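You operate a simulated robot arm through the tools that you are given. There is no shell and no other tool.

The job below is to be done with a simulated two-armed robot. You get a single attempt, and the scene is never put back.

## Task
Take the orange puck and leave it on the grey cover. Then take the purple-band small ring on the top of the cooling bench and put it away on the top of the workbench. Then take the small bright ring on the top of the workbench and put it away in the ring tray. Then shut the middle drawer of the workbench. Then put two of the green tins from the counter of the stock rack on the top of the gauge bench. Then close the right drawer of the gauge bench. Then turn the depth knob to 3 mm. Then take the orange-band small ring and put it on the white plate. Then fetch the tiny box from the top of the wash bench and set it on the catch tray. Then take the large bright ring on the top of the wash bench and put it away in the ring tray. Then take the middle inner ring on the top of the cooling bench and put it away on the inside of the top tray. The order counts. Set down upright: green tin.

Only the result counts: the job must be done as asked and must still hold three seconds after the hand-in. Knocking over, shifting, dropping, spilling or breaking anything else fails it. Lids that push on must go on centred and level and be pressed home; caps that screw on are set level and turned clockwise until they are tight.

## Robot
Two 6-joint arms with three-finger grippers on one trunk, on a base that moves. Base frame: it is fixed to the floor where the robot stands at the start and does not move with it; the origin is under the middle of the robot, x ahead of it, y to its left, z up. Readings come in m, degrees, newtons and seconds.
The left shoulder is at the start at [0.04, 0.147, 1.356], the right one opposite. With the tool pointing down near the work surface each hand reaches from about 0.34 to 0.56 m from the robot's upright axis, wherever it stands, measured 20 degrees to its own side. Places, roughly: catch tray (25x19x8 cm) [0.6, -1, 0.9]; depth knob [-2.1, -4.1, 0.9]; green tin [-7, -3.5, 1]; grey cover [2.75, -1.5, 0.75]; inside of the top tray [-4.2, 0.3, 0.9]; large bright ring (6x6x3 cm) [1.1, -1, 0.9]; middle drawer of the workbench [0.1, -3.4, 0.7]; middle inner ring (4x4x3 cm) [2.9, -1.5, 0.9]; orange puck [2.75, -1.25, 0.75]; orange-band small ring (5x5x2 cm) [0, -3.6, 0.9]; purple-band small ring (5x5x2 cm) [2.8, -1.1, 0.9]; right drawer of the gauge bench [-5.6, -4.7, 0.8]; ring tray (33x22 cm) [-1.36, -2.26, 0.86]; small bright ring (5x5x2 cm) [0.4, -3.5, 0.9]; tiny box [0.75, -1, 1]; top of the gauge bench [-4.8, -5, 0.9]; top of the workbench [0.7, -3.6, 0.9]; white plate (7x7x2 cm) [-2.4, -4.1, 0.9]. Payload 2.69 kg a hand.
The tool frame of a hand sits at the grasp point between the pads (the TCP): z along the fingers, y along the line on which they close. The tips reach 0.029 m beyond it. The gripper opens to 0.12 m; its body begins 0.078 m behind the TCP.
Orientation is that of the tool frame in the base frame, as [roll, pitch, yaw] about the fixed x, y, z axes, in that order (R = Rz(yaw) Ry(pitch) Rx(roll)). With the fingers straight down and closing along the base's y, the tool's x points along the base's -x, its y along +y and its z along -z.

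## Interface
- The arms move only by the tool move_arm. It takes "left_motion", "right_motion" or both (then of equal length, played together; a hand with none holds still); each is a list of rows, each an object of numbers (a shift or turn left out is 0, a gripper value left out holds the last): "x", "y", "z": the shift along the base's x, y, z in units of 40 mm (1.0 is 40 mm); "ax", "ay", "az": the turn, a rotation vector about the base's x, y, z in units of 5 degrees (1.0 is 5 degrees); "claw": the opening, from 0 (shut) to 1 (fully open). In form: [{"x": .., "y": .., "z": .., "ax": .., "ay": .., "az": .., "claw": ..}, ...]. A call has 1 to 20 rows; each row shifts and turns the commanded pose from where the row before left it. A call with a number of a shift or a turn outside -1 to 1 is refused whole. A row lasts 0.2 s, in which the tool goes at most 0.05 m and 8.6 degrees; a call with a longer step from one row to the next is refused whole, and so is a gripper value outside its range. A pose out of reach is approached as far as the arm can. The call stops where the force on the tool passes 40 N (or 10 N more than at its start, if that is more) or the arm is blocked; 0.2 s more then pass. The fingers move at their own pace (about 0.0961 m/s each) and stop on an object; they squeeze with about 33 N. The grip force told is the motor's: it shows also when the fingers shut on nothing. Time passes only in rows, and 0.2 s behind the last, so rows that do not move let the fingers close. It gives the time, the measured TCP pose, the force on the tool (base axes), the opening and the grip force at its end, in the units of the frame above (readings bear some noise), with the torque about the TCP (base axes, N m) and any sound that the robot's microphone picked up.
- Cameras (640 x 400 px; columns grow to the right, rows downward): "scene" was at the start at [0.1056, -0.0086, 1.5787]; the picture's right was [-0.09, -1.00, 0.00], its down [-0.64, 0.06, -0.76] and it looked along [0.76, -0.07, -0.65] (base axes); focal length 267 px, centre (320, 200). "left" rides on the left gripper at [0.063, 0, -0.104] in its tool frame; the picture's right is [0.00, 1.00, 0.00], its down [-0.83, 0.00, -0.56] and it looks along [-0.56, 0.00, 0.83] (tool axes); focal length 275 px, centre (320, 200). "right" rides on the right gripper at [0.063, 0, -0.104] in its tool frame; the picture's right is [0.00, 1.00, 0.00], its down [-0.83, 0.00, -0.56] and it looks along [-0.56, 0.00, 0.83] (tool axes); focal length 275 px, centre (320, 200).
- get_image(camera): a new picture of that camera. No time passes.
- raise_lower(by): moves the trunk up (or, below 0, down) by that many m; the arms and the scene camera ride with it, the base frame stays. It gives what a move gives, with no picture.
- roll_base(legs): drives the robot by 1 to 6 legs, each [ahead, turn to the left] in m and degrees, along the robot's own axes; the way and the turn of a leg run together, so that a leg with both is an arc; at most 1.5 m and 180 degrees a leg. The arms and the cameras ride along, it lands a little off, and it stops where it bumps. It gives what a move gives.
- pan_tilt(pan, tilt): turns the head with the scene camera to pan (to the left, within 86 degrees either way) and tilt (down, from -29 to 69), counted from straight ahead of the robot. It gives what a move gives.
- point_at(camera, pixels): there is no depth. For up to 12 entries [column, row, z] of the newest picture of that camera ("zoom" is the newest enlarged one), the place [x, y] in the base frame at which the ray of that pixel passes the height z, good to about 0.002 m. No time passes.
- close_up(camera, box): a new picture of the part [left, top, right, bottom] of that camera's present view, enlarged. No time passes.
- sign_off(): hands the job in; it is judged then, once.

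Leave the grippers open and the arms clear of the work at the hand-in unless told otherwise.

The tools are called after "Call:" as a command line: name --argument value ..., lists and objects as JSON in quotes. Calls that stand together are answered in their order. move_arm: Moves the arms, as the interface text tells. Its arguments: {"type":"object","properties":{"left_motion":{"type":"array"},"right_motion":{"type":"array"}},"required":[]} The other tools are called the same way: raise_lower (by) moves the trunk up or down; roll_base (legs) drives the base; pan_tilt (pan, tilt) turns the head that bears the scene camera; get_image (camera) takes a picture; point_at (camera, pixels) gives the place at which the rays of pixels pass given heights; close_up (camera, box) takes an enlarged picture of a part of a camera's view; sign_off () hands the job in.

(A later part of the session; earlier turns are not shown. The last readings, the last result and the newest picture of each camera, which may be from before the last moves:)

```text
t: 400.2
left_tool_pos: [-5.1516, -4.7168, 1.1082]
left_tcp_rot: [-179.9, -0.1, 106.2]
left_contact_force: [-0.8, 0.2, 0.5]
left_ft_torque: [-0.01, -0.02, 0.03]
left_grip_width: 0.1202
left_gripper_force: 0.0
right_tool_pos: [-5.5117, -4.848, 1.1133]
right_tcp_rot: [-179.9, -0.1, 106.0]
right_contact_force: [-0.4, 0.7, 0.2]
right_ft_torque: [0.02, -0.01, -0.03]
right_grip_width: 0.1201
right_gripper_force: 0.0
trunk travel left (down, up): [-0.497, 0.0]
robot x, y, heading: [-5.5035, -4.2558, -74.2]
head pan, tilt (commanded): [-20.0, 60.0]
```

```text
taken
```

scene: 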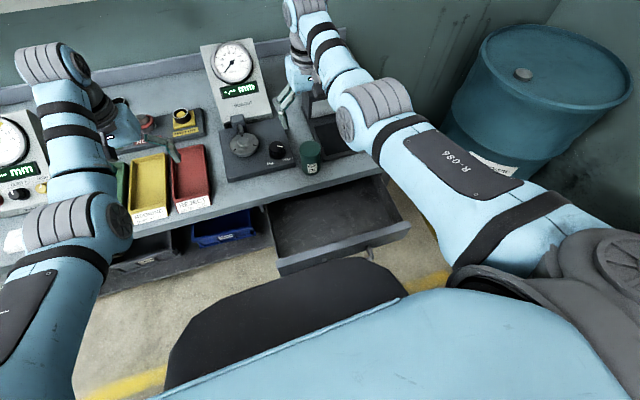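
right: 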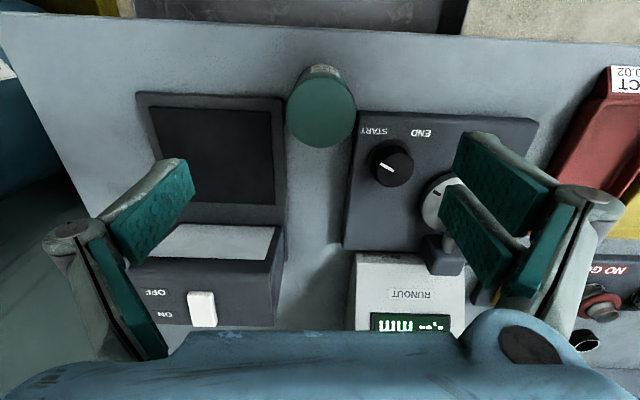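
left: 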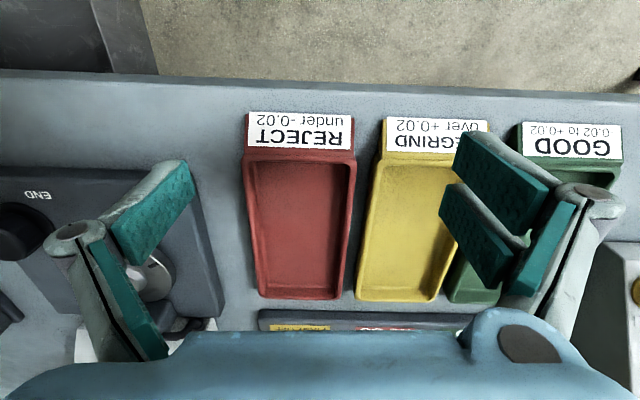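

The second tin stands upright. Next the right drawer. I back up 0.35 m and look at it.

Call:
roll_base --legs '[[-0.35, 0]]'

Call:
pan_tilt --pan 0 --tilt 50

Call:
get_image --camera "scene"

Call:
get_image --camera "right"

```text
t: 402.5
left_tool_pos: [-5.2446, -4.3911, 1.1066]
left_tcp_rot: [-179.9, -0.2, 106.2]
left_contact_force: [0.4, -0.7, 0.7]
left_ft_torque: [0.06, 0.03, 0.0]
left_grip_width: 0.12
left_gripper_force: 0.1
right_tool_pos: [-5.6046, -4.5211, 1.1121]
right_tcp_rot: [-180.0, -0.1, 106.1]
right_contact_force: [-0.5, -0.2, 0.5]
right_ft_torque: [0.01, 0.05, 0.01]
right_grip_width: 0.1199
right_gripper_force: 0.1
trunk travel left (down, up): [-0.497, 0.0]
robot x, y, heading: [-5.5976, -3.9286, -73.9]
head pan, tilt (commanded): [-20.0, 60.0]
```

```text
t: 403.3
left_tool_pos: [-5.2458, -4.3871, 1.1078]
left_tcp_rot: [-179.9, 0.0, 106.2]
left_contact_force: [0.6, -1.0, -0.4]
left_ft_torque: [0.03, -0.03, 0.06]
left_grip_width: 0.1201
left_gripper_force: 0.1
right_tool_pos: [-5.6054, -4.5181, 1.1136]
right_tcp_rot: [-179.9, 0.0, 106.1]
right_contact_force: [0.2, -0.8, -0.3]
right_ft_torque: [-0.02, -0.02, 0.01]
right_grip_width: 0.1199
right_gripper_force: 0.1
trunk travel left (down, up): [-0.497, 0.0]
robot x, y, heading: [-5.598, -3.927, -74.0]
head pan, tilt (commanded): [0.0, 50.0]
```

```text
taken
```

scene: 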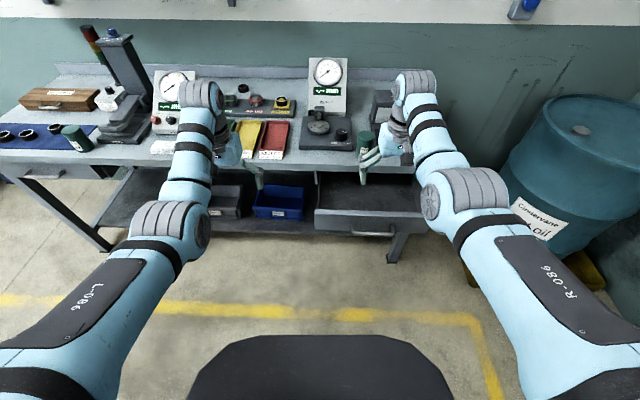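

```text
taken
```

right: 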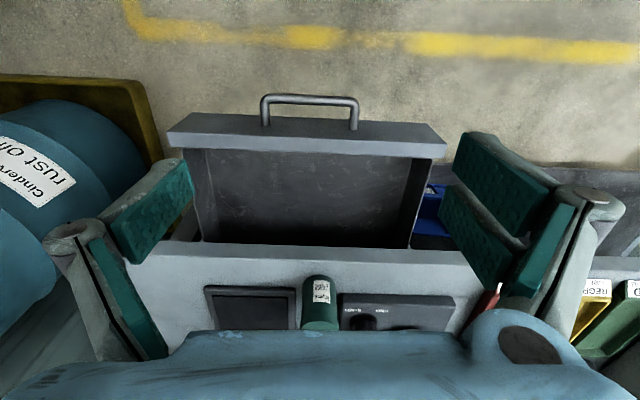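

I triangulate the handle bar: scene (373,234), right cam (310,99), and panel corners.

Call:
point_at --camera "scene" --pixels '[[373, 234, 0.7], [373, 234, 0.74], [373, 234, 0.78], [316, 209, 0.8], [316, 209, 0.84], [421, 208, 0.8], [421, 208, 0.84]]'

Call:
point_at --camera "right" --pixels '[[310, 99, 0.7], [310, 99, 0.74], [310, 99, 0.78], [446, 150, 0.8], [446, 150, 0.84], [168, 140, 0.8], [168, 140, 0.84], [300, 252, 0.86]]'

Call:
close_up --camera "scene" --box '[290, 140, 450, 260]'

```text
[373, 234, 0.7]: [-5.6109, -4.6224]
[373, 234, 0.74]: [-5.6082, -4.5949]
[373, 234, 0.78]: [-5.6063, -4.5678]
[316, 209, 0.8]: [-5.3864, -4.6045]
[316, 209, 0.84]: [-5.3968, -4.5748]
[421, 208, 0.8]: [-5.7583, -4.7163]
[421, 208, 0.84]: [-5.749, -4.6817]
```

```text
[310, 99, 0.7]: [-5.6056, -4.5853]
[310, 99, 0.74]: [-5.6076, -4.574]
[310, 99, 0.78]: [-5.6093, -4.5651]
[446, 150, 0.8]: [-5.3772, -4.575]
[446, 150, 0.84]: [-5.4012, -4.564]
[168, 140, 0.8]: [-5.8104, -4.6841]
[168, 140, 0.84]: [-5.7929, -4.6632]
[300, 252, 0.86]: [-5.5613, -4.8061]
```

```text
3.33 times, centred on (370, 200) of scene
```

zoom: 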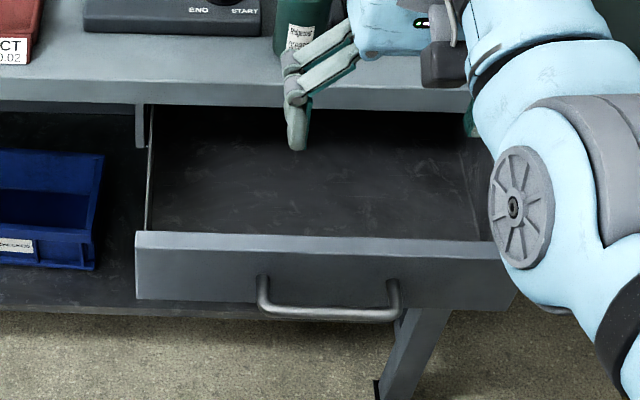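

The handle bar is at (−5.608,−4.566), z≈0.782. I back up 0.15 m, close the right hand, tilt it ~40° forward, and tuck the left hand.

Call:
roll_base --legs '[[-0.15, 0]]'

Call:
move_arm --left_motion '[{"x": -0.14, "y": 0.48, "z": -0.85}, {"x": -0.14, "y": 0.48, "z": -0.85}, {"x": -0.14, "y": 0.48, "z": -0.8}, {}, {}, {}, {}, {}, {}]' --right_motion '[{"claw": 0, "z": -0.8}, {"z": -0.7, "ax": -0.961, "ay": -0.276}, {"ax": -0.961, "ay": -0.276, "z": -0.4}, {"ax": -0.961, "ay": -0.276, "z": -0.3}, {"ax": -0.961, "ay": -0.276, "z": -0.3}, {"ax": -0.961, "ay": -0.276}, {"ax": -0.961, "ay": -0.276}, {"ax": -0.961, "ay": -0.276}, {}]'

Call:
get_image --camera "scene"

Call:
get_image --camera "right"

```text
t: 404.7
left_tool_pos: [-5.2862, -4.2488, 1.1063]
left_tcp_rot: [-179.8, -0.2, 106.0]
left_contact_force: [0.2, -1.1, -0.2]
left_ft_torque: [0.05, -0.02, -0.01]
left_grip_width: 0.1201
left_gripper_force: 0.1
right_tool_pos: [-5.6466, -4.3769, 1.1104]
right_tcp_rot: [-179.9, -0.2, 106.0]
right_contact_force: [-0.2, 0.4, 0.7]
right_ft_torque: [0.05, 0.02, 0.04]
right_grip_width: 0.1199
right_gripper_force: 0.0
trunk travel left (down, up): [-0.497, 0.0]
robot x, y, heading: [-5.6386, -3.7875, -74.0]
head pan, tilt (commanded): [0.0, 50.0]
```

```text
t: 406.7
left_tool_pos: [-5.3051, -4.1892, 1.0088]
left_tcp_rot: [-179.9, 0.0, 106.0]
left_contact_force: [-0.5, 0.1, -0.4]
left_ft_torque: [0.01, -0.01, -0.02]
left_grip_width: 0.12
left_gripper_force: 0.1
right_tool_pos: [-5.647, -4.3747, 1.013]
right_tcp_rot: [-180.0, 35.0, 106.1]
right_contact_force: [0.2, 0.4, 0.0]
right_ft_torque: [0.02, 0.01, 0.02]
right_grip_width: 0.0
right_gripper_force: 29.0
trunk travel left (down, up): [-0.497, 0.0]
robot x, y, heading: [-5.6354, -3.7835, -73.9]
head pan, tilt (commanded): [0.0, 50.0]
```

```text
taken
```

scene: 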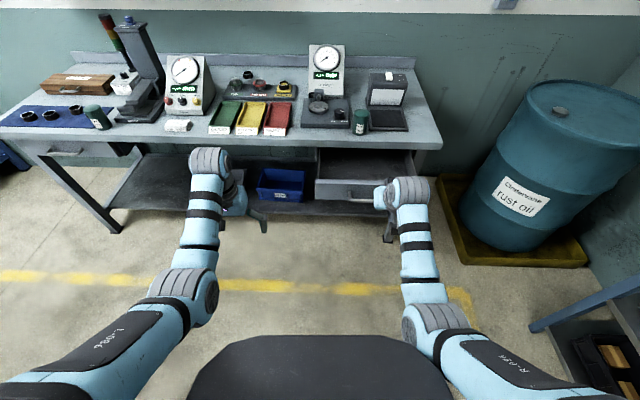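

```text
taken
```

right: 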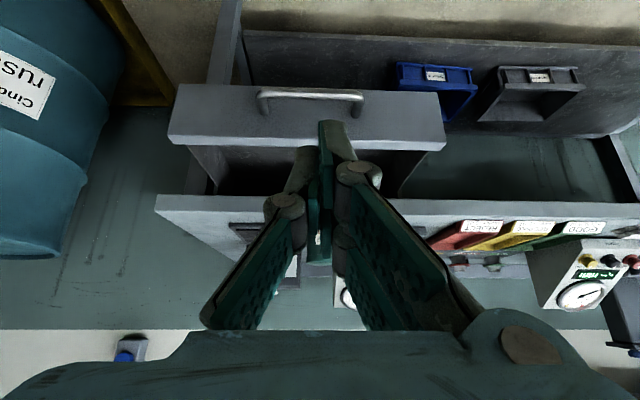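

The right hand is tilted 35°, 0.19 m before the handle. I lower the trunk 0.215 and drive forward 0.2 m.

Call:
raise_lower --by -0.215

Call:
roll_base --legs '[[0.2, 0]]'

Call:
get_image --camera "right"

Call:
get_image --camera "scene"

```text
t: 409.0
left_tool_pos: [-5.3046, -4.188, 0.7938]
left_tcp_rot: [-180.0, 0.0, 105.9]
left_contact_force: [-0.3, 0.8, 0.5]
left_ft_torque: [-0.02, -0.03, -0.02]
left_grip_width: 0.1199
left_gripper_force: 0.0
right_tool_pos: [-5.6471, -4.3736, 0.7982]
right_tcp_rot: [179.9, 35.1, 106.0]
right_contact_force: [0.7, 0.2, 0.9]
right_ft_torque: [-0.02, -0.01, -0.01]
right_grip_width: 0.0002
right_gripper_force: 28.2
trunk travel left (down, up): [-0.282, 0.215]
robot x, y, heading: [-5.6382, -3.7834, -74.0]
head pan, tilt (commanded): [0.0, 50.0]
```

```text
t: 410.6
left_tool_pos: [-5.2514, -4.3782, 0.7952]
left_tcp_rot: [-179.9, 0.0, 105.9]
left_contact_force: [0.4, 0.6, 0.0]
left_ft_torque: [-0.01, -0.02, -0.03]
left_grip_width: 0.1204
left_gripper_force: 0.1
right_tool_pos: [-5.5943, -4.5654, 0.7988]
right_tcp_rot: [-180.0, 35.0, 105.9]
right_contact_force: [-0.1, 0.7, -0.5]
right_ft_torque: [0.0, 0.02, 0.01]
right_grip_width: 0.0002
right_gripper_force: 28.7
trunk travel left (down, up): [-0.282, 0.215]
robot x, y, heading: [-5.5857, -3.9725, -74.0]
head pan, tilt (commanded): [0.0, 50.0]
```

```text
taken
```

right: 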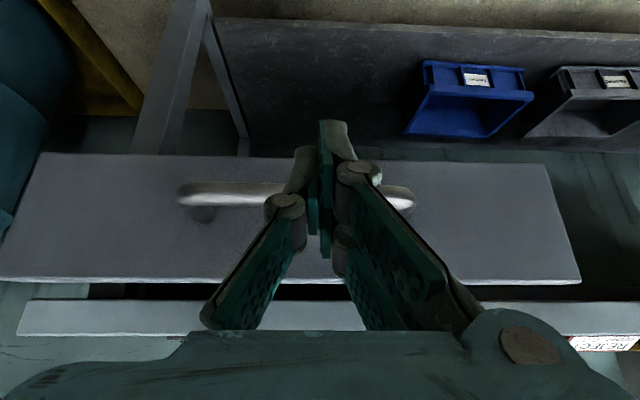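

```text
taken
```

scene: 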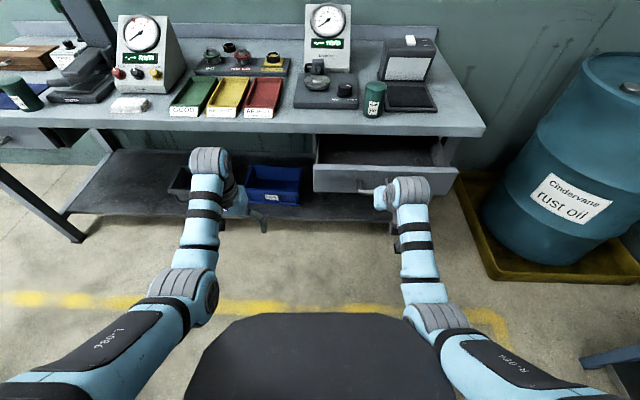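

Fingers are at the handle. I push forward 0.1 m.

Call:
roll_base --legs '[[0.1, 0]]'

Call:
get_image --camera "right"

Call:
roll_base --legs '[[0.08, 0]]'

Call:
get_image --camera "right"

Call:
get_image --camera "scene"

```text
t: 411.7
left_tool_pos: [-5.2244, -4.4739, 0.7947]
left_tcp_rot: [-179.9, 0.2, 106.1]
left_contact_force: [-0.1, 0.0, 0.1]
left_ft_torque: [-0.03, -0.01, 0.01]
left_grip_width: 0.12
left_gripper_force: 0.2
right_tool_pos: [-5.5682, -4.6601, 0.7988]
right_tcp_rot: [179.9, 35.1, 106.0]
right_contact_force: [-0.3, 0.4, 0.4]
right_ft_torque: [0.01, 0.0, 0.0]
right_grip_width: 0.0
right_gripper_force: 28.9
trunk travel left (down, up): [-0.282, 0.215]
robot x, y, heading: [-5.5552, -4.073, -74.2]
head pan, tilt (commanded): [0.0, 50.0]
```

```text
taken
```

right: 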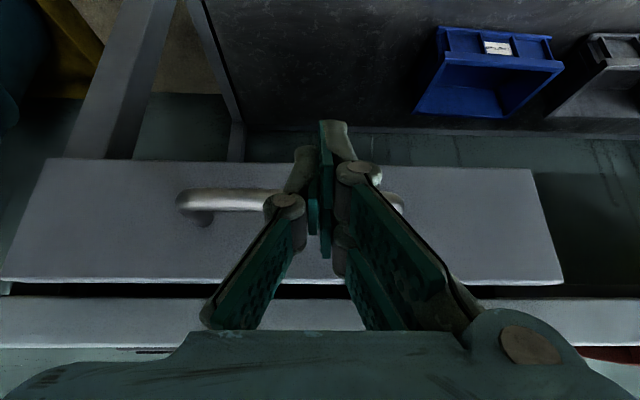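

```text
t: 412.8
left_tool_pos: [-5.2014, -4.5533, 0.7936]
left_tcp_rot: [-179.9, 0.1, 105.9]
left_contact_force: [-0.1, 0.4, 1.0]
left_ft_torque: [-0.03, 0.03, -0.01]
left_grip_width: 0.1202
left_gripper_force: 0.1
right_tool_pos: [-5.5445, -4.7408, 0.8006]
right_tcp_rot: [179.9, 35.5, 105.9]
right_contact_force: [0.2, -0.8, -0.2]
right_ft_torque: [-0.01, 0.05, -0.01]
right_grip_width: 0.0002
right_gripper_force: 28.7
trunk travel left (down, up): [-0.282, 0.215]
robot x, y, heading: [-5.5338, -4.1503, -74.1]
head pan, tilt (commanded): [0.0, 50.0]
```

```text
taken
```

right: 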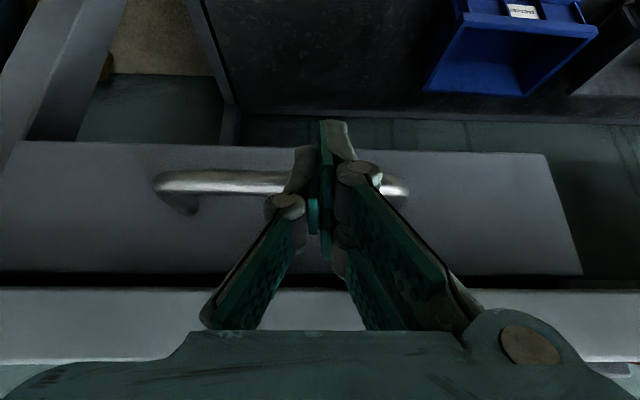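

```text
taken
```

scene: 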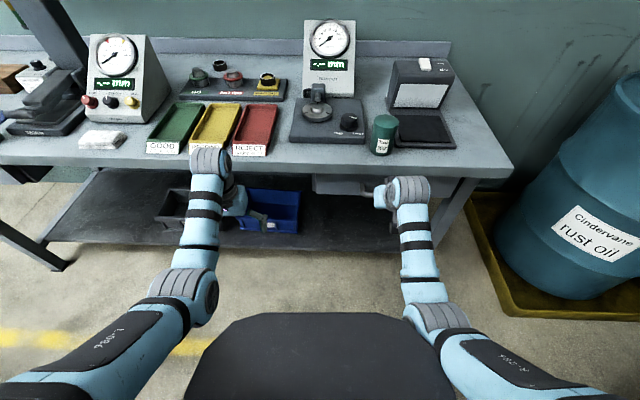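

Almost closed. I push 0.04 m more.

Call:
roll_base --legs '[[0.04, 0]]'

Call:
get_image --camera "right"

Call:
get_image --camera "scene"

```text
t: 413.6
left_tool_pos: [-5.1973, -4.564, 0.7984]
left_tcp_rot: [-179.9, 0.7, 106.1]
left_contact_force: [0.1, -0.2, 0.1]
left_ft_torque: [0.02, 0.01, -0.01]
left_grip_width: 0.1198
left_gripper_force: 0.0
right_tool_pos: [-5.5416, -4.7481, 0.8042]
right_tcp_rot: [-180.0, 35.2, 105.7]
right_contact_force: [-11.2, 29.3, 24.3]
right_ft_torque: [-0.07, -0.1, 0.15]
right_grip_width: 0.006
right_gripper_force: 28.7
trunk travel left (down, up): [-0.282, 0.215]
robot x, y, heading: [-5.529, -4.1651, -74.3]
head pan, tilt (commanded): [0.0, 50.0]
stopped in leg 1: the force on the tool passed its limit at 83 N (the readings are from after the stop); the commanded pose is now the measured one
```

```text
taken
```

right: 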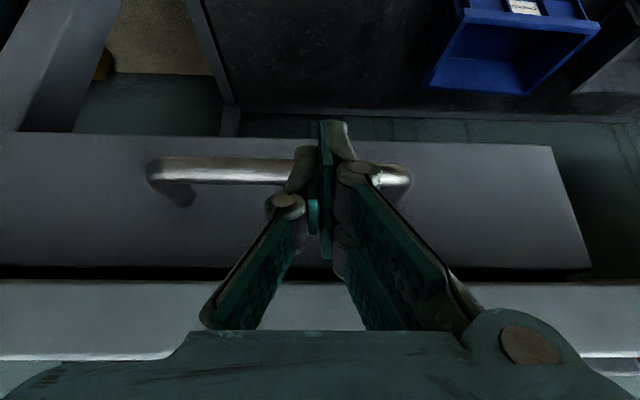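

```text
taken
```

scene: 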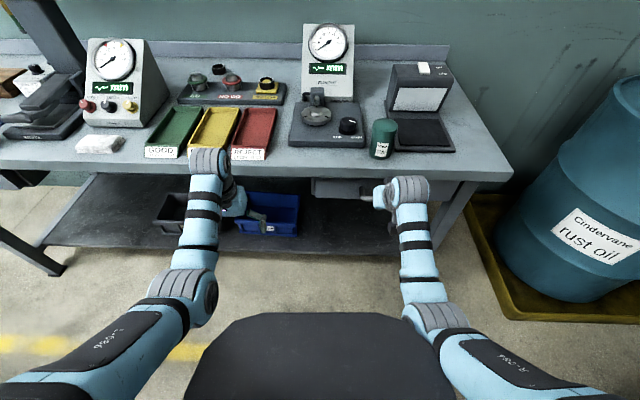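

Force limit reached: likely at the stop. I back off and check that it's flush.

Call:
roll_base --legs '[[-0.2, 0]]'

Call:
raise_lower --by 0.215

Call:
get_image --camera "right"

Call:
get_image --camera "scene"

```text
t: 415.2
left_tool_pos: [-5.251, -4.378, 0.7939]
left_tcp_rot: [-179.8, -0.1, 106.0]
left_contact_force: [0.0, 0.8, -0.5]
left_ft_torque: [-0.02, -0.02, -0.03]
left_grip_width: 0.12
left_gripper_force: 0.0
right_tool_pos: [-5.5955, -4.5618, 0.7976]
right_tcp_rot: [179.9, 34.7, 105.8]
right_contact_force: [0.2, 0.6, -0.3]
right_ft_torque: [-0.03, -0.03, 0.0]
right_grip_width: 0.0003
right_gripper_force: 28.7
trunk travel left (down, up): [-0.282, 0.215]
robot x, y, heading: [-5.5836, -3.9705, -74.3]
head pan, tilt (commanded): [0.0, 50.0]
```

```text
t: 417.5
left_tool_pos: [-5.251, -4.3773, 1.0082]
left_tcp_rot: [-180.0, 0.0, 106.0]
left_contact_force: [0.9, 0.2, 0.1]
left_ft_torque: [0.02, 0.0, 0.0]
left_grip_width: 0.12
left_gripper_force: 0.1
right_tool_pos: [-5.5952, -4.5616, 1.0143]
right_tcp_rot: [179.9, 34.7, 105.9]
right_contact_force: [-0.3, 0.7, 0.2]
right_ft_torque: [0.0, 0.0, -0.02]
right_grip_width: 0.0001
right_gripper_force: 28.8
trunk travel left (down, up): [-0.497, 0.0]
robot x, y, heading: [-5.5809, -3.9742, -74.2]
head pan, tilt (commanded): [0.0, 50.0]
```

```text
taken
```

right: 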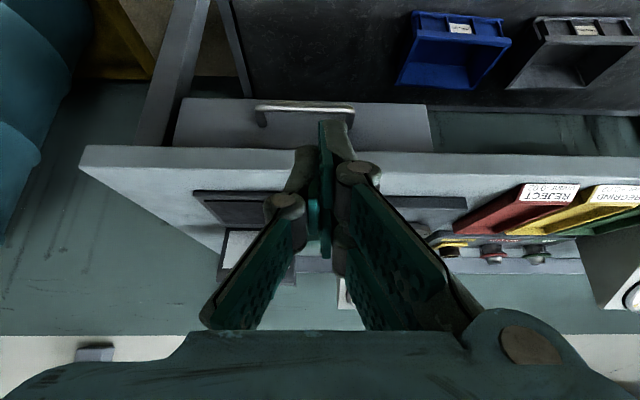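

```text
taken
```

scene: 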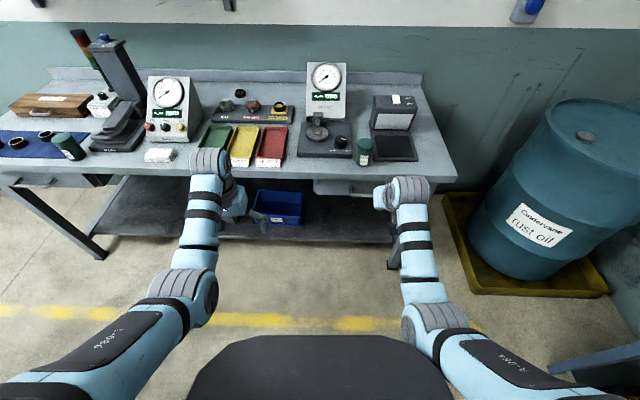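

I measure both handles' depth: left drawer handle in scene (36,182), right drawer handle in right cam (305,107), both at z≈0.782.

Call:
point_at --camera "right" --pixels '[[305, 107, 0.782], [205, 148, 0.845], [425, 152, 0.845]]'

Call:
point_at --camera "scene" --pixels '[[36, 183, 0.782], [25, 178, 0.845], [315, 181, 0.845]]'

Call:
close_up --camera "scene" --box '[0, 150, 130, 230]'

Call:
close_up --camera "scene" --box '[290, 150, 440, 230]'

```text
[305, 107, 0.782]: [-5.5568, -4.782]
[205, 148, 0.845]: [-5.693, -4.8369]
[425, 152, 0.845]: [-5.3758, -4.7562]
```

```text
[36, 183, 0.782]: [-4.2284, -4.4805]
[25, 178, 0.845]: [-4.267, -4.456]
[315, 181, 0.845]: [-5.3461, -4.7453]
```

```text
4.92 times, centred on (65, 190) of scene
```

zoom: 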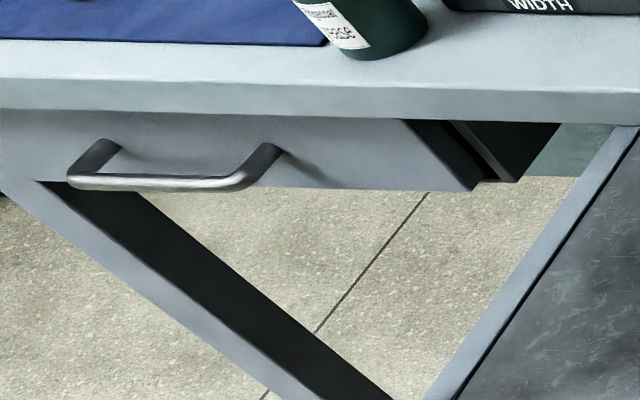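

```text
4.27 times, centred on (365, 190) of scene
```

zoom: 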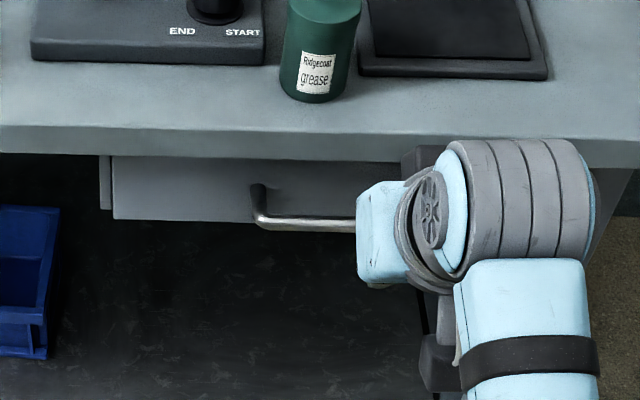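

I compare both handles with the same camera.

Call:
point_at --camera "scene" --pixels '[[33.5, 186.3, 0.782], [362.7, 195.8, 0.782], [33.5, 172.2, 0.835], [362.7, 180.4, 0.835], [33.5, 166.0, 0.87], [362.7, 168.5, 0.87]]'

```text
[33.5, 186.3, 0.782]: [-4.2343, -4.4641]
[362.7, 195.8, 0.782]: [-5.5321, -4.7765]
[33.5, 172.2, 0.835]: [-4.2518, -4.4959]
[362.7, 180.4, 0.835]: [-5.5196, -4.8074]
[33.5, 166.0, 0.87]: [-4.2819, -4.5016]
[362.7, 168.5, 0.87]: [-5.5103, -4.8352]
```

Both drawers' handles are at comparable depth and the stop was solid, so the right drawer is shut. Next the depth knob on the wooden bench. I untilt the right hand and drive east ~3 m.

Call:
move_arm --right_motion '[{"ax": 0.961, "ay": 0.276}, {"ax": 0.961, "ay": 0.276}, {"ax": 0.961, "ay": 0.276}, {"ax": 0.961, "ay": 0.276}, {"ax": 0.961, "ay": 0.276}, {"ax": 0.961, "ay": 0.276}, {"ax": 0.961, "ay": 0.276, "z": 0.5}, {"z": 0.7, "claw": 1}, {"z": 0.5}]'

Call:
roll_base --legs '[[0, 82.2], [1.5, 0], [1.5, 0], [0, -83]]'

Call:
pan_tilt --pan 0 --tilt 40

Call:
get_image --camera "scene"

```text
t: 419.5
left_tool_pos: [-5.253, -4.3763, 1.0092]
left_tcp_rot: [-179.9, 0.0, 106.0]
left_contact_force: [-0.9, 0.0, 0.6]
left_ft_torque: [-0.01, -0.01, 0.02]
left_grip_width: 0.1201
left_gripper_force: 0.1
right_tool_pos: [-5.5962, -4.5568, 1.0833]
right_tcp_rot: [-179.9, -0.2, 105.7]
right_contact_force: [-0.4, 1.1, -0.8]
right_ft_torque: [0.01, 0.03, -0.02]
right_grip_width: 0.1034
right_gripper_force: 0.0
right hand out of reach, approached as far as the arm can: row 7
trunk travel left (down, up): [-0.497, 0.0]
robot x, y, heading: [-5.5823, -3.9716, -74.2]
head pan, tilt (commanded): [0.0, 50.0]
```

```text
t: 440.9
left_tool_pos: [-2.3039, -4.0749, 1.0094]
left_tcp_rot: [-179.8, 0.0, 104.4]
left_contact_force: [-1.5, -0.1, 0.2]
left_ft_torque: [-0.01, 0.01, 0.01]
left_grip_width: 0.1199
left_gripper_force: 0.0
right_tool_pos: [-2.6526, -4.2463, 1.0813]
right_tcp_rot: [-180.0, -0.2, 104.2]
right_contact_force: [0.0, 0.4, 0.5]
right_ft_torque: [-0.03, 0.03, 0.05]
right_grip_width: 0.12
right_gripper_force: 0.1
trunk travel left (down, up): [-0.497, 0.0]
robot x, y, heading: [-2.6271, -3.6636, -76.0]
head pan, tilt (commanded): [0.0, 50.0]
```

```text
t: 441.6
left_tool_pos: [-2.3037, -4.0748, 1.0092]
left_tcp_rot: [-179.9, 0.0, 104.4]
left_contact_force: [0.5, -0.1, -0.5]
left_ft_torque: [-0.02, 0.01, 0.01]
left_grip_width: 0.1202
left_gripper_force: 0.1
right_tool_pos: [-2.6519, -4.2465, 1.0826]
right_tcp_rot: [-180.0, -0.2, 104.3]
right_contact_force: [-0.1, 0.3, 0.0]
right_ft_torque: [-0.01, 0.03, 0.0]
right_grip_width: 0.12
right_gripper_force: 0.0
trunk travel left (down, up): [-0.497, 0.0]
robot x, y, heading: [-2.6264, -3.6591, -75.9]
head pan, tilt (commanded): [0.0, 40.0]
```

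```text
taken
```

scene: 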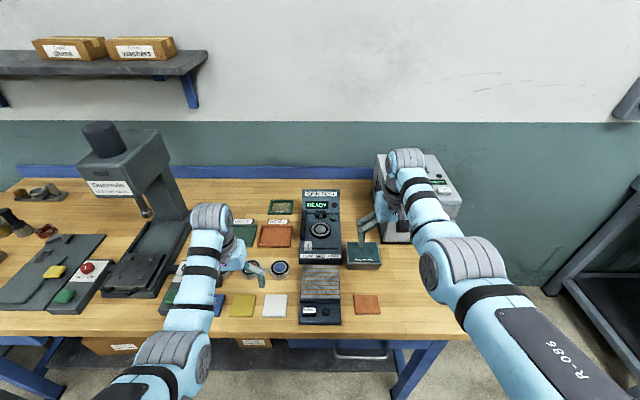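

I zoom into the left part of the bench to find the depth knob.

Call:
close_up --camera "scene" --box '[0, 170, 240, 350]'

Call:
close_up --camera "scene" --box '[160, 170, 400, 340]'

Call:
get_image --camera "left"

```text
2.22 times, centred on (120, 260) of scene
```

zoom: 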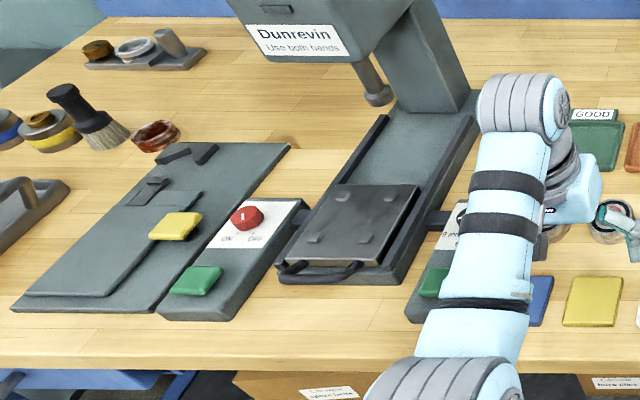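

```text
2.35 times, centred on (280, 255) of scene
```

zoom: 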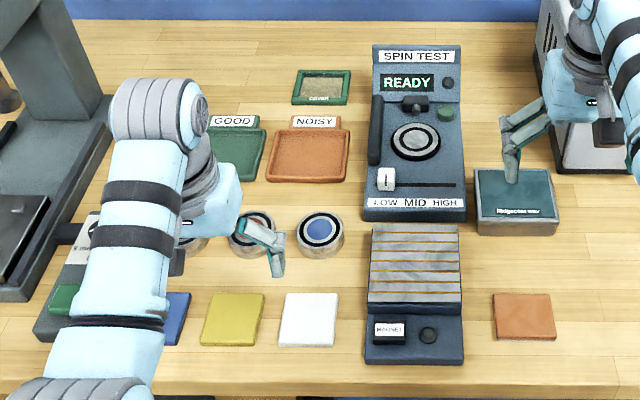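

```text
taken
```

left: 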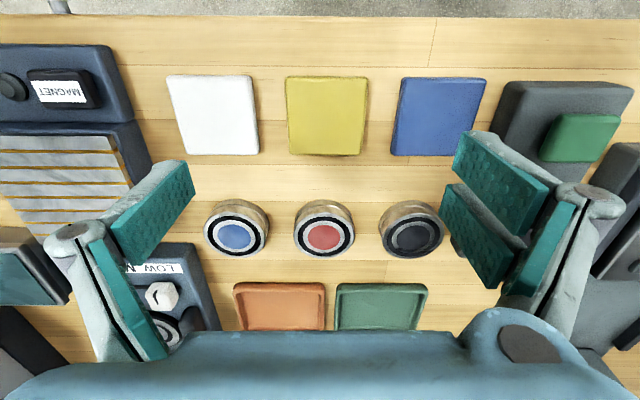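

The control box right of the press (partly hidden by my left arm) likely carries the depth knob. I sidestep 0.2 m east to see it.

Call:
roll_base --legs '[[-0.1, 0], [0, 90], [0.2, 0], [0, -89]]'

Call:
get_image --camera "left"

Call:
get_image --camera "scene"

```text
t: 451.5
left_tool_pos: [-2.1259, -3.9215, 1.0094]
left_tcp_rot: [-179.9, 0.0, 105.9]
left_contact_force: [0.3, -0.3, 0.0]
left_ft_torque: [0.04, 0.01, -0.02]
left_grip_width: 0.1201
left_gripper_force: 0.0
right_tool_pos: [-2.47, -4.1008, 1.0815]
right_tcp_rot: [-179.9, -0.2, 105.8]
right_contact_force: [0.7, 0.3, -0.4]
right_ft_torque: [-0.03, -0.04, -0.02]
right_grip_width: 0.1202
right_gripper_force: 0.0
trunk travel left (down, up): [-0.497, 0.0]
robot x, y, heading: [-2.4629, -3.5174, -74.3]
head pan, tilt (commanded): [0.0, 40.0]
```

```text
taken
```

left: 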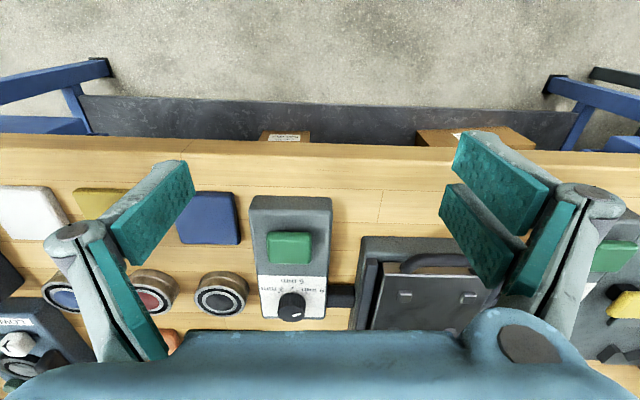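

```text
taken
```

scene: 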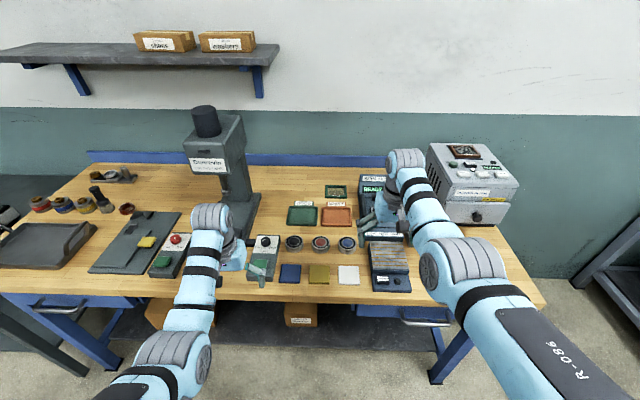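

I see the box with a green button and a black knob with a mm scale at left cam (291,305), scene (265,242). Close-ups.

Call:
close_up --camera "left" --box '[240, 190, 345, 330]'

Call:
close_up --camera "scene" --box '[235, 220, 305, 290]'

```text
2.86 times, centred on (292, 260) of left
```

zoom: 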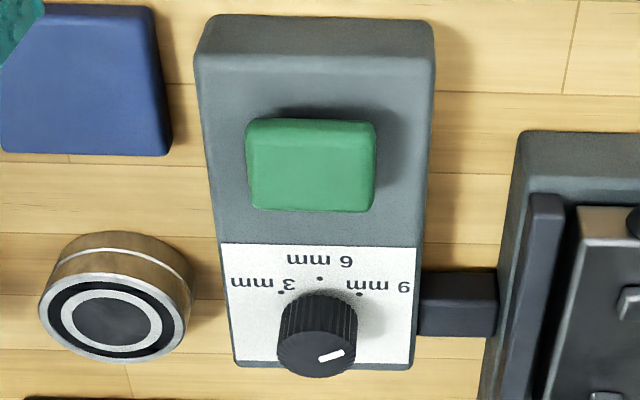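

```text
5.71 times, centred on (270, 255) of scene
```

zoom: 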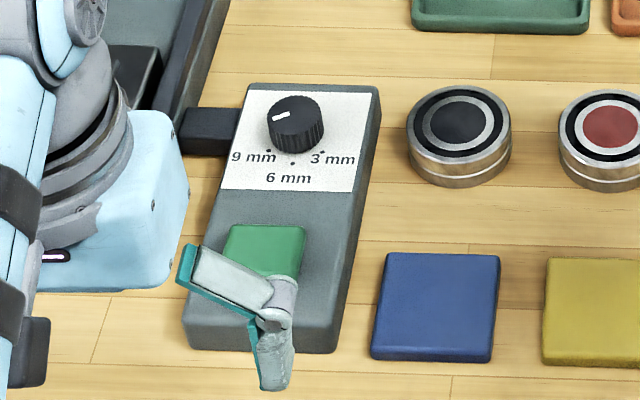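

The pointer mark now points left (slightly toward me), i.e. past 9 mm; the 6 mm dot lies toward me, 9 mm at lower-left, 3 mm at lower-right. I triangulate the knob.

Call:
point_at --camera "scene" --pixels '[[266, 240, 0.86], [266, 240, 0.9], [266, 240, 0.94], [265, 249, 0.9], [258, 264, 0.9], [260, 294, 0.9]]'

Call:
point_at --camera "left" --pixels '[[290.6, 314, 0.86], [290.6, 314, 0.9], [290.6, 314, 0.94], [292, 288, 0.9], [250, 197, 0.9], [332, 198, 0.9]]'

```text
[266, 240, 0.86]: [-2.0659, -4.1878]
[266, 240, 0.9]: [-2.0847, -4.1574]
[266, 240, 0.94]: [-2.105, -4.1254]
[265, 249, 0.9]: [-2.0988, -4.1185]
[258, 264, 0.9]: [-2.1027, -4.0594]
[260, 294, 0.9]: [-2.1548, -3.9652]
```

```text
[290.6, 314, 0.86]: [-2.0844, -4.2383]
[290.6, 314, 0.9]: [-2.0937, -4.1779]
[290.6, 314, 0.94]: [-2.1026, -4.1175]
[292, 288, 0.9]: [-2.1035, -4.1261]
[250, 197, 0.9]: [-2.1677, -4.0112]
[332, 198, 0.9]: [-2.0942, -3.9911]
```

Knob top is z≈0.932 at (−2.101,−4.131), panel z≈0.911. I check the press head's clearance for my left hand.

Call:
point_at --camera "scene" --pixels '[[245, 165, 1.05], [190, 175, 1.05], [225, 188, 1.0], [245, 115, 1.2], [258, 205, 0.9], [218, 120, 1.2]]'

Call:
move_arm --right_motion '[{"z": 0.9}, {"z": 0.9}]'

```text
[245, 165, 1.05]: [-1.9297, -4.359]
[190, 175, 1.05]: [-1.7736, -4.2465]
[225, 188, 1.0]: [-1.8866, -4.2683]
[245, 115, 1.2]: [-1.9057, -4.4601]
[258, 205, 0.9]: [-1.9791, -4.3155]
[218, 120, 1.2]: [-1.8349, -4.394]
```

```text
t: 452.1
left_tool_pos: [-2.1265, -3.9191, 1.0091]
left_tcp_rot: [-179.9, 0.1, 105.8]
left_contact_force: [-0.8, -0.7, 0.8]
left_ft_torque: [-0.01, 0.01, 0.01]
left_grip_width: 0.1201
left_gripper_force: 0.1
right_tool_pos: [-2.4703, -4.0981, 1.1558]
right_tcp_rot: [-180.0, -0.3, 105.7]
right_contact_force: [-0.8, 0.3, 0.1]
right_ft_torque: [-0.02, 0.01, 0.0]
right_grip_width: 0.1201
right_gripper_force: 0.0
trunk travel left (down, up): [-0.497, 0.0]
robot x, y, heading: [-2.4558, -3.5172, -74.3]
head pan, tilt (commanded): [0.0, 40.0]
```

Clear. I drive forward 0.21 m, narrow the left gripper to ~50 mm and shift it over the knob.

Call:
roll_base --legs '[[0.21, 0]]'

Call:
move_arm --left_motion '[{"x": -0.4, "y": -0.11, "claw": 0.45}, {"x": -0.4, "y": -0.11}, {}, {}]'

Call:
get_image --camera "left"

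Call:
get_image --camera "right"

```text
t: 453.8
left_tool_pos: [-2.0735, -4.1171, 1.0113]
left_tcp_rot: [-179.9, 0.2, 105.8]
left_contact_force: [-0.1, 1.3, 0.4]
left_ft_torque: [-0.1, 0.0, 0.02]
left_grip_width: 0.1198
left_gripper_force: 0.0
right_tool_pos: [-2.4159, -4.2955, 1.1585]
right_tcp_rot: [180.0, 0.0, 105.6]
right_contact_force: [-0.1, -0.2, 0.0]
right_ft_torque: [-0.05, 0.01, 0.01]
right_grip_width: 0.1197
right_gripper_force: 0.0
trunk travel left (down, up): [-0.497, 0.0]
robot x, y, heading: [-2.4056, -3.7145, -74.3]
head pan, tilt (commanded): [0.0, 40.0]
```

```text
t: 454.8
left_tool_pos: [-2.1024, -4.1308, 1.0089]
left_tcp_rot: [-180.0, 0.0, 105.8]
left_contact_force: [-0.4, 0.4, -0.4]
left_ft_torque: [0.0, 0.02, 0.0]
left_grip_width: 0.0541
left_gripper_force: 0.0
right_tool_pos: [-2.4139, -4.2993, 1.1544]
right_tcp_rot: [180.0, -0.4, 105.7]
right_contact_force: [-1.5, -1.5, -1.0]
right_ft_torque: [0.03, -0.01, 0.0]
right_grip_width: 0.1199
right_gripper_force: 0.1
trunk travel left (down, up): [-0.497, 0.0]
robot x, y, heading: [-2.4074, -3.7139, -74.5]
head pan, tilt (commanded): [0.0, 40.0]
```

```text
taken
```

left: 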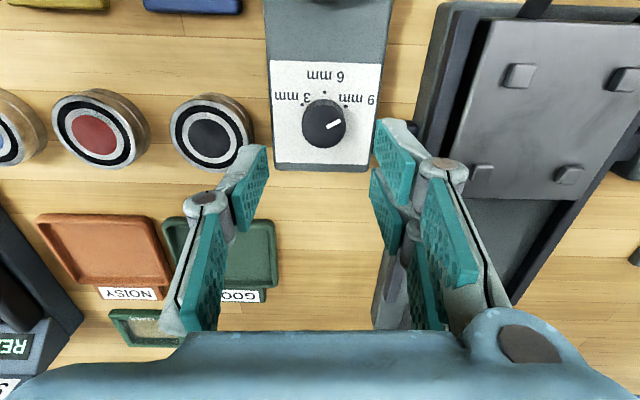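

```text
taken
```

right: 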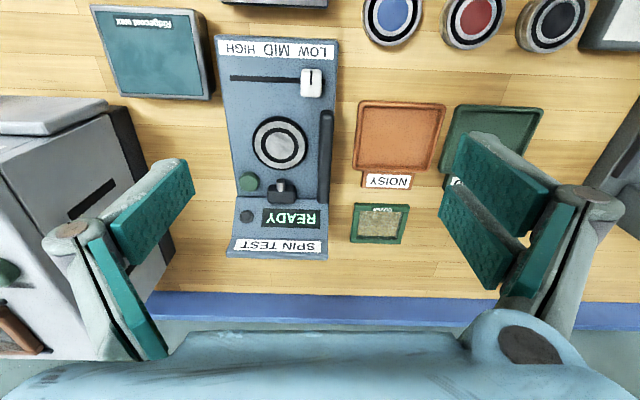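

The knob is right below at (323,123). Close-up to read the pointer, and check its position.

Call:
close_up --camera "left" --box '[260, 50, 390, 180]'

Call:
point_at --camera "left" --pixels '[[323, 124, 0.932], [302, 124, 0.93], [344, 124, 0.93]]'

```text
3.08 times, centred on (325, 115) of left
```

zoom: 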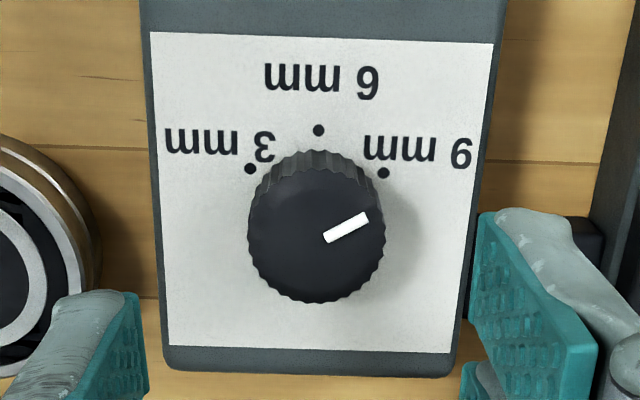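

```text
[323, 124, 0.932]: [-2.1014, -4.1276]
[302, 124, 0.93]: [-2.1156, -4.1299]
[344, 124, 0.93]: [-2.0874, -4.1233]
```

The pointer is at 9 mm; 3 mm lies ~120° counter-clockwise (seen from above). I pre-turn the left tool by −60° above the knob.

Call:
move_arm --left_motion '[{"az": -1}, {"az": -1}, {"az": -1}, {"az": -1}, {"az": -1}, {"az": -1}, {"az": -1}, {"az": -1}, {"az": -1}, {"az": -1}, {"az": -1}, {"az": -1}]'

Call:
get_image --camera "left"

```text
t: 457.4
left_tool_pos: [-2.1035, -4.1295, 1.0073]
left_tcp_rot: [-179.8, -0.1, 45.7]
left_contact_force: [-0.2, -0.3, 1.0]
left_ft_torque: [0.01, 0.03, 0.04]
left_grip_width: 0.0539
left_gripper_force: 0.1
right_tool_pos: [-2.4149, -4.2991, 1.1551]
right_tcp_rot: [-179.9, -0.3, 105.7]
right_contact_force: [0.5, -0.4, -0.9]
right_ft_torque: [0.02, -0.04, 0.02]
right_grip_width: 0.1201
right_gripper_force: 0.0
trunk travel left (down, up): [-0.497, 0.0]
robot x, y, heading: [-2.4011, -3.7163, -74.5]
head pan, tilt (commanded): [0.0, 40.0]
```

```text
taken
```

left: 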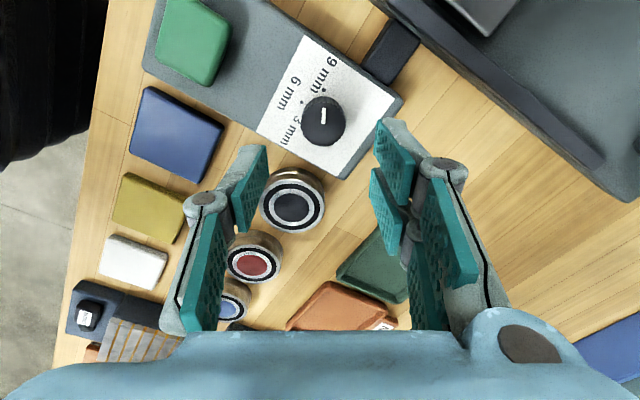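

Good. I check centring over the knob from this angle.

Call:
point_at --camera "left" --pixels '[[323, 121, 0.932], [323, 121, 0.925]]'

Call:
close_up --camera "left" --box '[250, 50, 400, 190]'

```text
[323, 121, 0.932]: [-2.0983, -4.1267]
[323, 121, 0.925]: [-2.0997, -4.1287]
```

```text
2.86 times, centred on (325, 120) of left
```

zoom: 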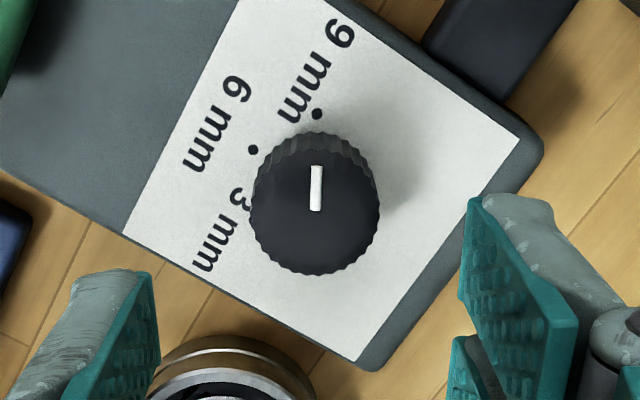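

The pointer is exactly at 9 mm. I centre the left hand and lower it with the arm to z≈0.946.

Call:
move_arm --left_motion '[{"x": 0.09, "y": 0.04, "z": -0.5}, {"z": -0.5}, {"z": -0.5}]'

Call:
get_image --camera "left"

```text
t: 458.2
left_tool_pos: [-2.1006, -4.1272, 0.9487]
left_tcp_rot: [-179.9, 0.0, 45.8]
left_contact_force: [0.4, 0.0, -0.4]
left_ft_torque: [-0.03, 0.01, -0.01]
left_grip_width: 0.0538
left_gripper_force: 0.1
right_tool_pos: [-2.4144, -4.2988, 1.1551]
right_tcp_rot: [180.0, -0.3, 105.7]
right_contact_force: [-0.4, 0.6, 0.0]
right_ft_torque: [-0.01, -0.01, 0.03]
right_grip_width: 0.1199
right_gripper_force: 0.2
trunk travel left (down, up): [-0.497, 0.0]
robot x, y, heading: [-2.4005, -3.7189, -74.3]
head pan, tilt (commanded): [0.0, 40.0]
```

```text
taken
```

left: 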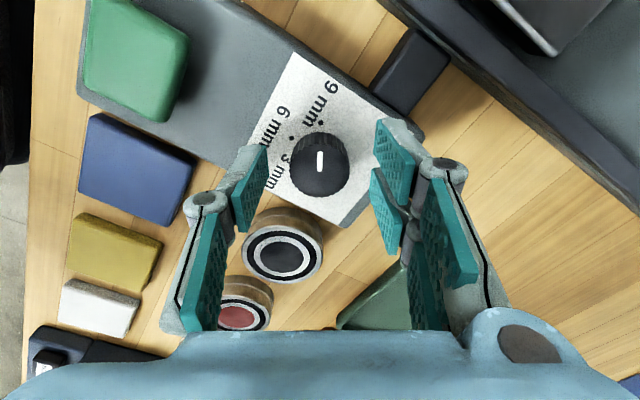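

Centred. I lower 4 mm more and close on the knob.

Call:
move_arm --left_motion '[{"z": -0.1}, {"claw": 0.1}, {"claw": 0.1}, {"claw": 0.1}]'

Call:
get_image --camera "left"

```text
t: 459.2
left_tool_pos: [-2.1003, -4.1282, 0.9449]
left_tcp_rot: [180.0, 0.0, 45.9]
left_contact_force: [-0.4, 0.4, -1.2]
left_ft_torque: [-0.08, 0.14, 0.02]
left_grip_width: 0.0292
left_gripper_force: 44.7
right_tool_pos: [-2.4156, -4.2992, 1.1565]
right_tcp_rot: [180.0, -0.3, 105.7]
right_contact_force: [-0.5, -0.8, 0.0]
right_ft_torque: [-0.01, 0.0, -0.01]
right_grip_width: 0.1197
right_gripper_force: 0.1
trunk travel left (down, up): [-0.497, 0.0]
robot x, y, heading: [-2.4064, -3.7144, -74.3]
head pan, tilt (commanded): [0.0, 40.0]
```

```text
taken
```

left: 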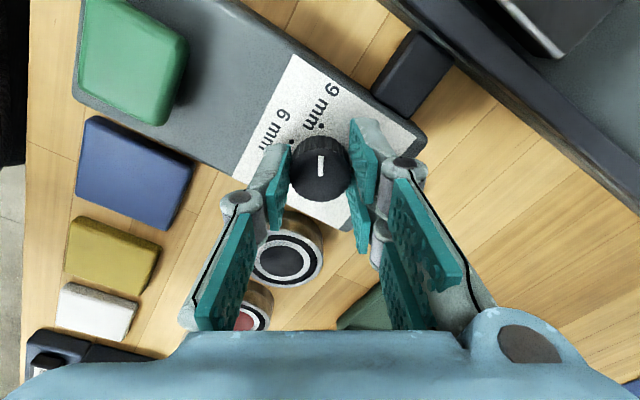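

Gripped (29 mm). I turn +60° first and check.

Call:
move_arm --left_motion '[{"az": 1}, {"az": 1}, {"az": 1}, {"az": 1}, {"az": 1}, {"az": 1}, {"az": 1}, {"az": 1}, {"az": 1}, {"az": 1}, {"az": 1}, {"az": 1}]'

Call:
get_image --camera "left"

```text
t: 461.8
left_tool_pos: [-2.1027, -4.1281, 0.9455]
left_tcp_rot: [-180.0, -0.1, 105.9]
left_contact_force: [-8.3, 4.3, 0.1]
left_ft_torque: [0.68, 0.47, 0.04]
left_grip_width: 0.0292
left_gripper_force: 45.4
right_tool_pos: [-2.416, -4.2977, 1.1548]
right_tcp_rot: [179.8, -0.1, 105.8]
right_contact_force: [-0.3, 0.2, -0.6]
right_ft_torque: [0.0, -0.02, 0.01]
right_grip_width: 0.1203
right_gripper_force: 0.0
trunk travel left (down, up): [-0.497, 0.0]
robot x, y, heading: [-2.4029, -3.7168, -74.5]
head pan, tilt (commanded): [0.0, 40.0]
```

```text
taken
```

left: 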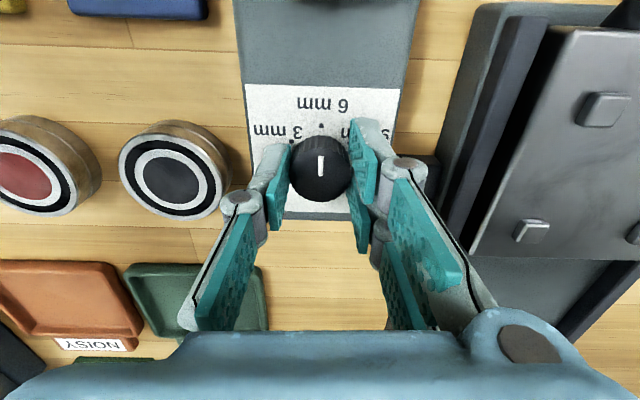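

The pointer is at 6 mm. I continue +60°.

Call:
move_arm --left_motion '[{"az": 1, "x": 0.02}, {"az": 1}, {"az": 1}, {"az": 1}, {"az": 1}, {"az": 1}, {"az": 1}, {"az": 1}, {"az": 1}, {"az": 1}, {"az": 1}, {"az": 1}]'

Call:
get_image --camera "left"

```text
t: 464.4
left_tool_pos: [-2.1016, -4.129, 0.9451]
left_tcp_rot: [180.0, 0.1, 165.9]
left_contact_force: [-21.0, 1.4, -11.0]
left_ft_torque: [0.01, 0.81, 0.01]
left_grip_width: 0.0291
left_gripper_force: 44.9
right_tool_pos: [-2.419, -4.3003, 1.1556]
right_tcp_rot: [179.8, -0.3, 105.8]
right_contact_force: [0.0, 0.7, -0.3]
right_ft_torque: [0.01, -0.01, 0.03]
right_grip_width: 0.1199
right_gripper_force: 0.0
trunk travel left (down, up): [-0.497, 0.0]
robot x, y, heading: [-2.4027, -3.7149, -74.1]
head pan, tilt (commanded): [0.0, 40.0]
```

```text
taken
```

left: 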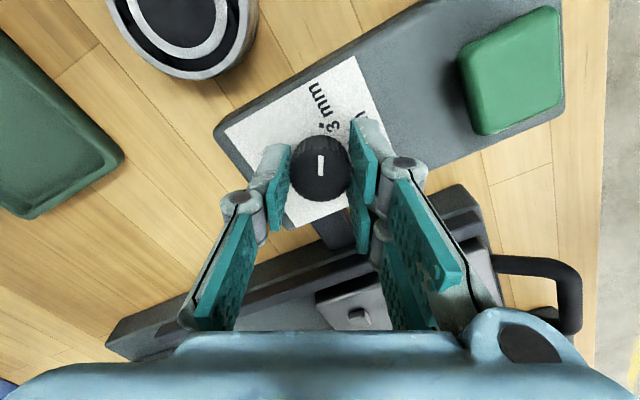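

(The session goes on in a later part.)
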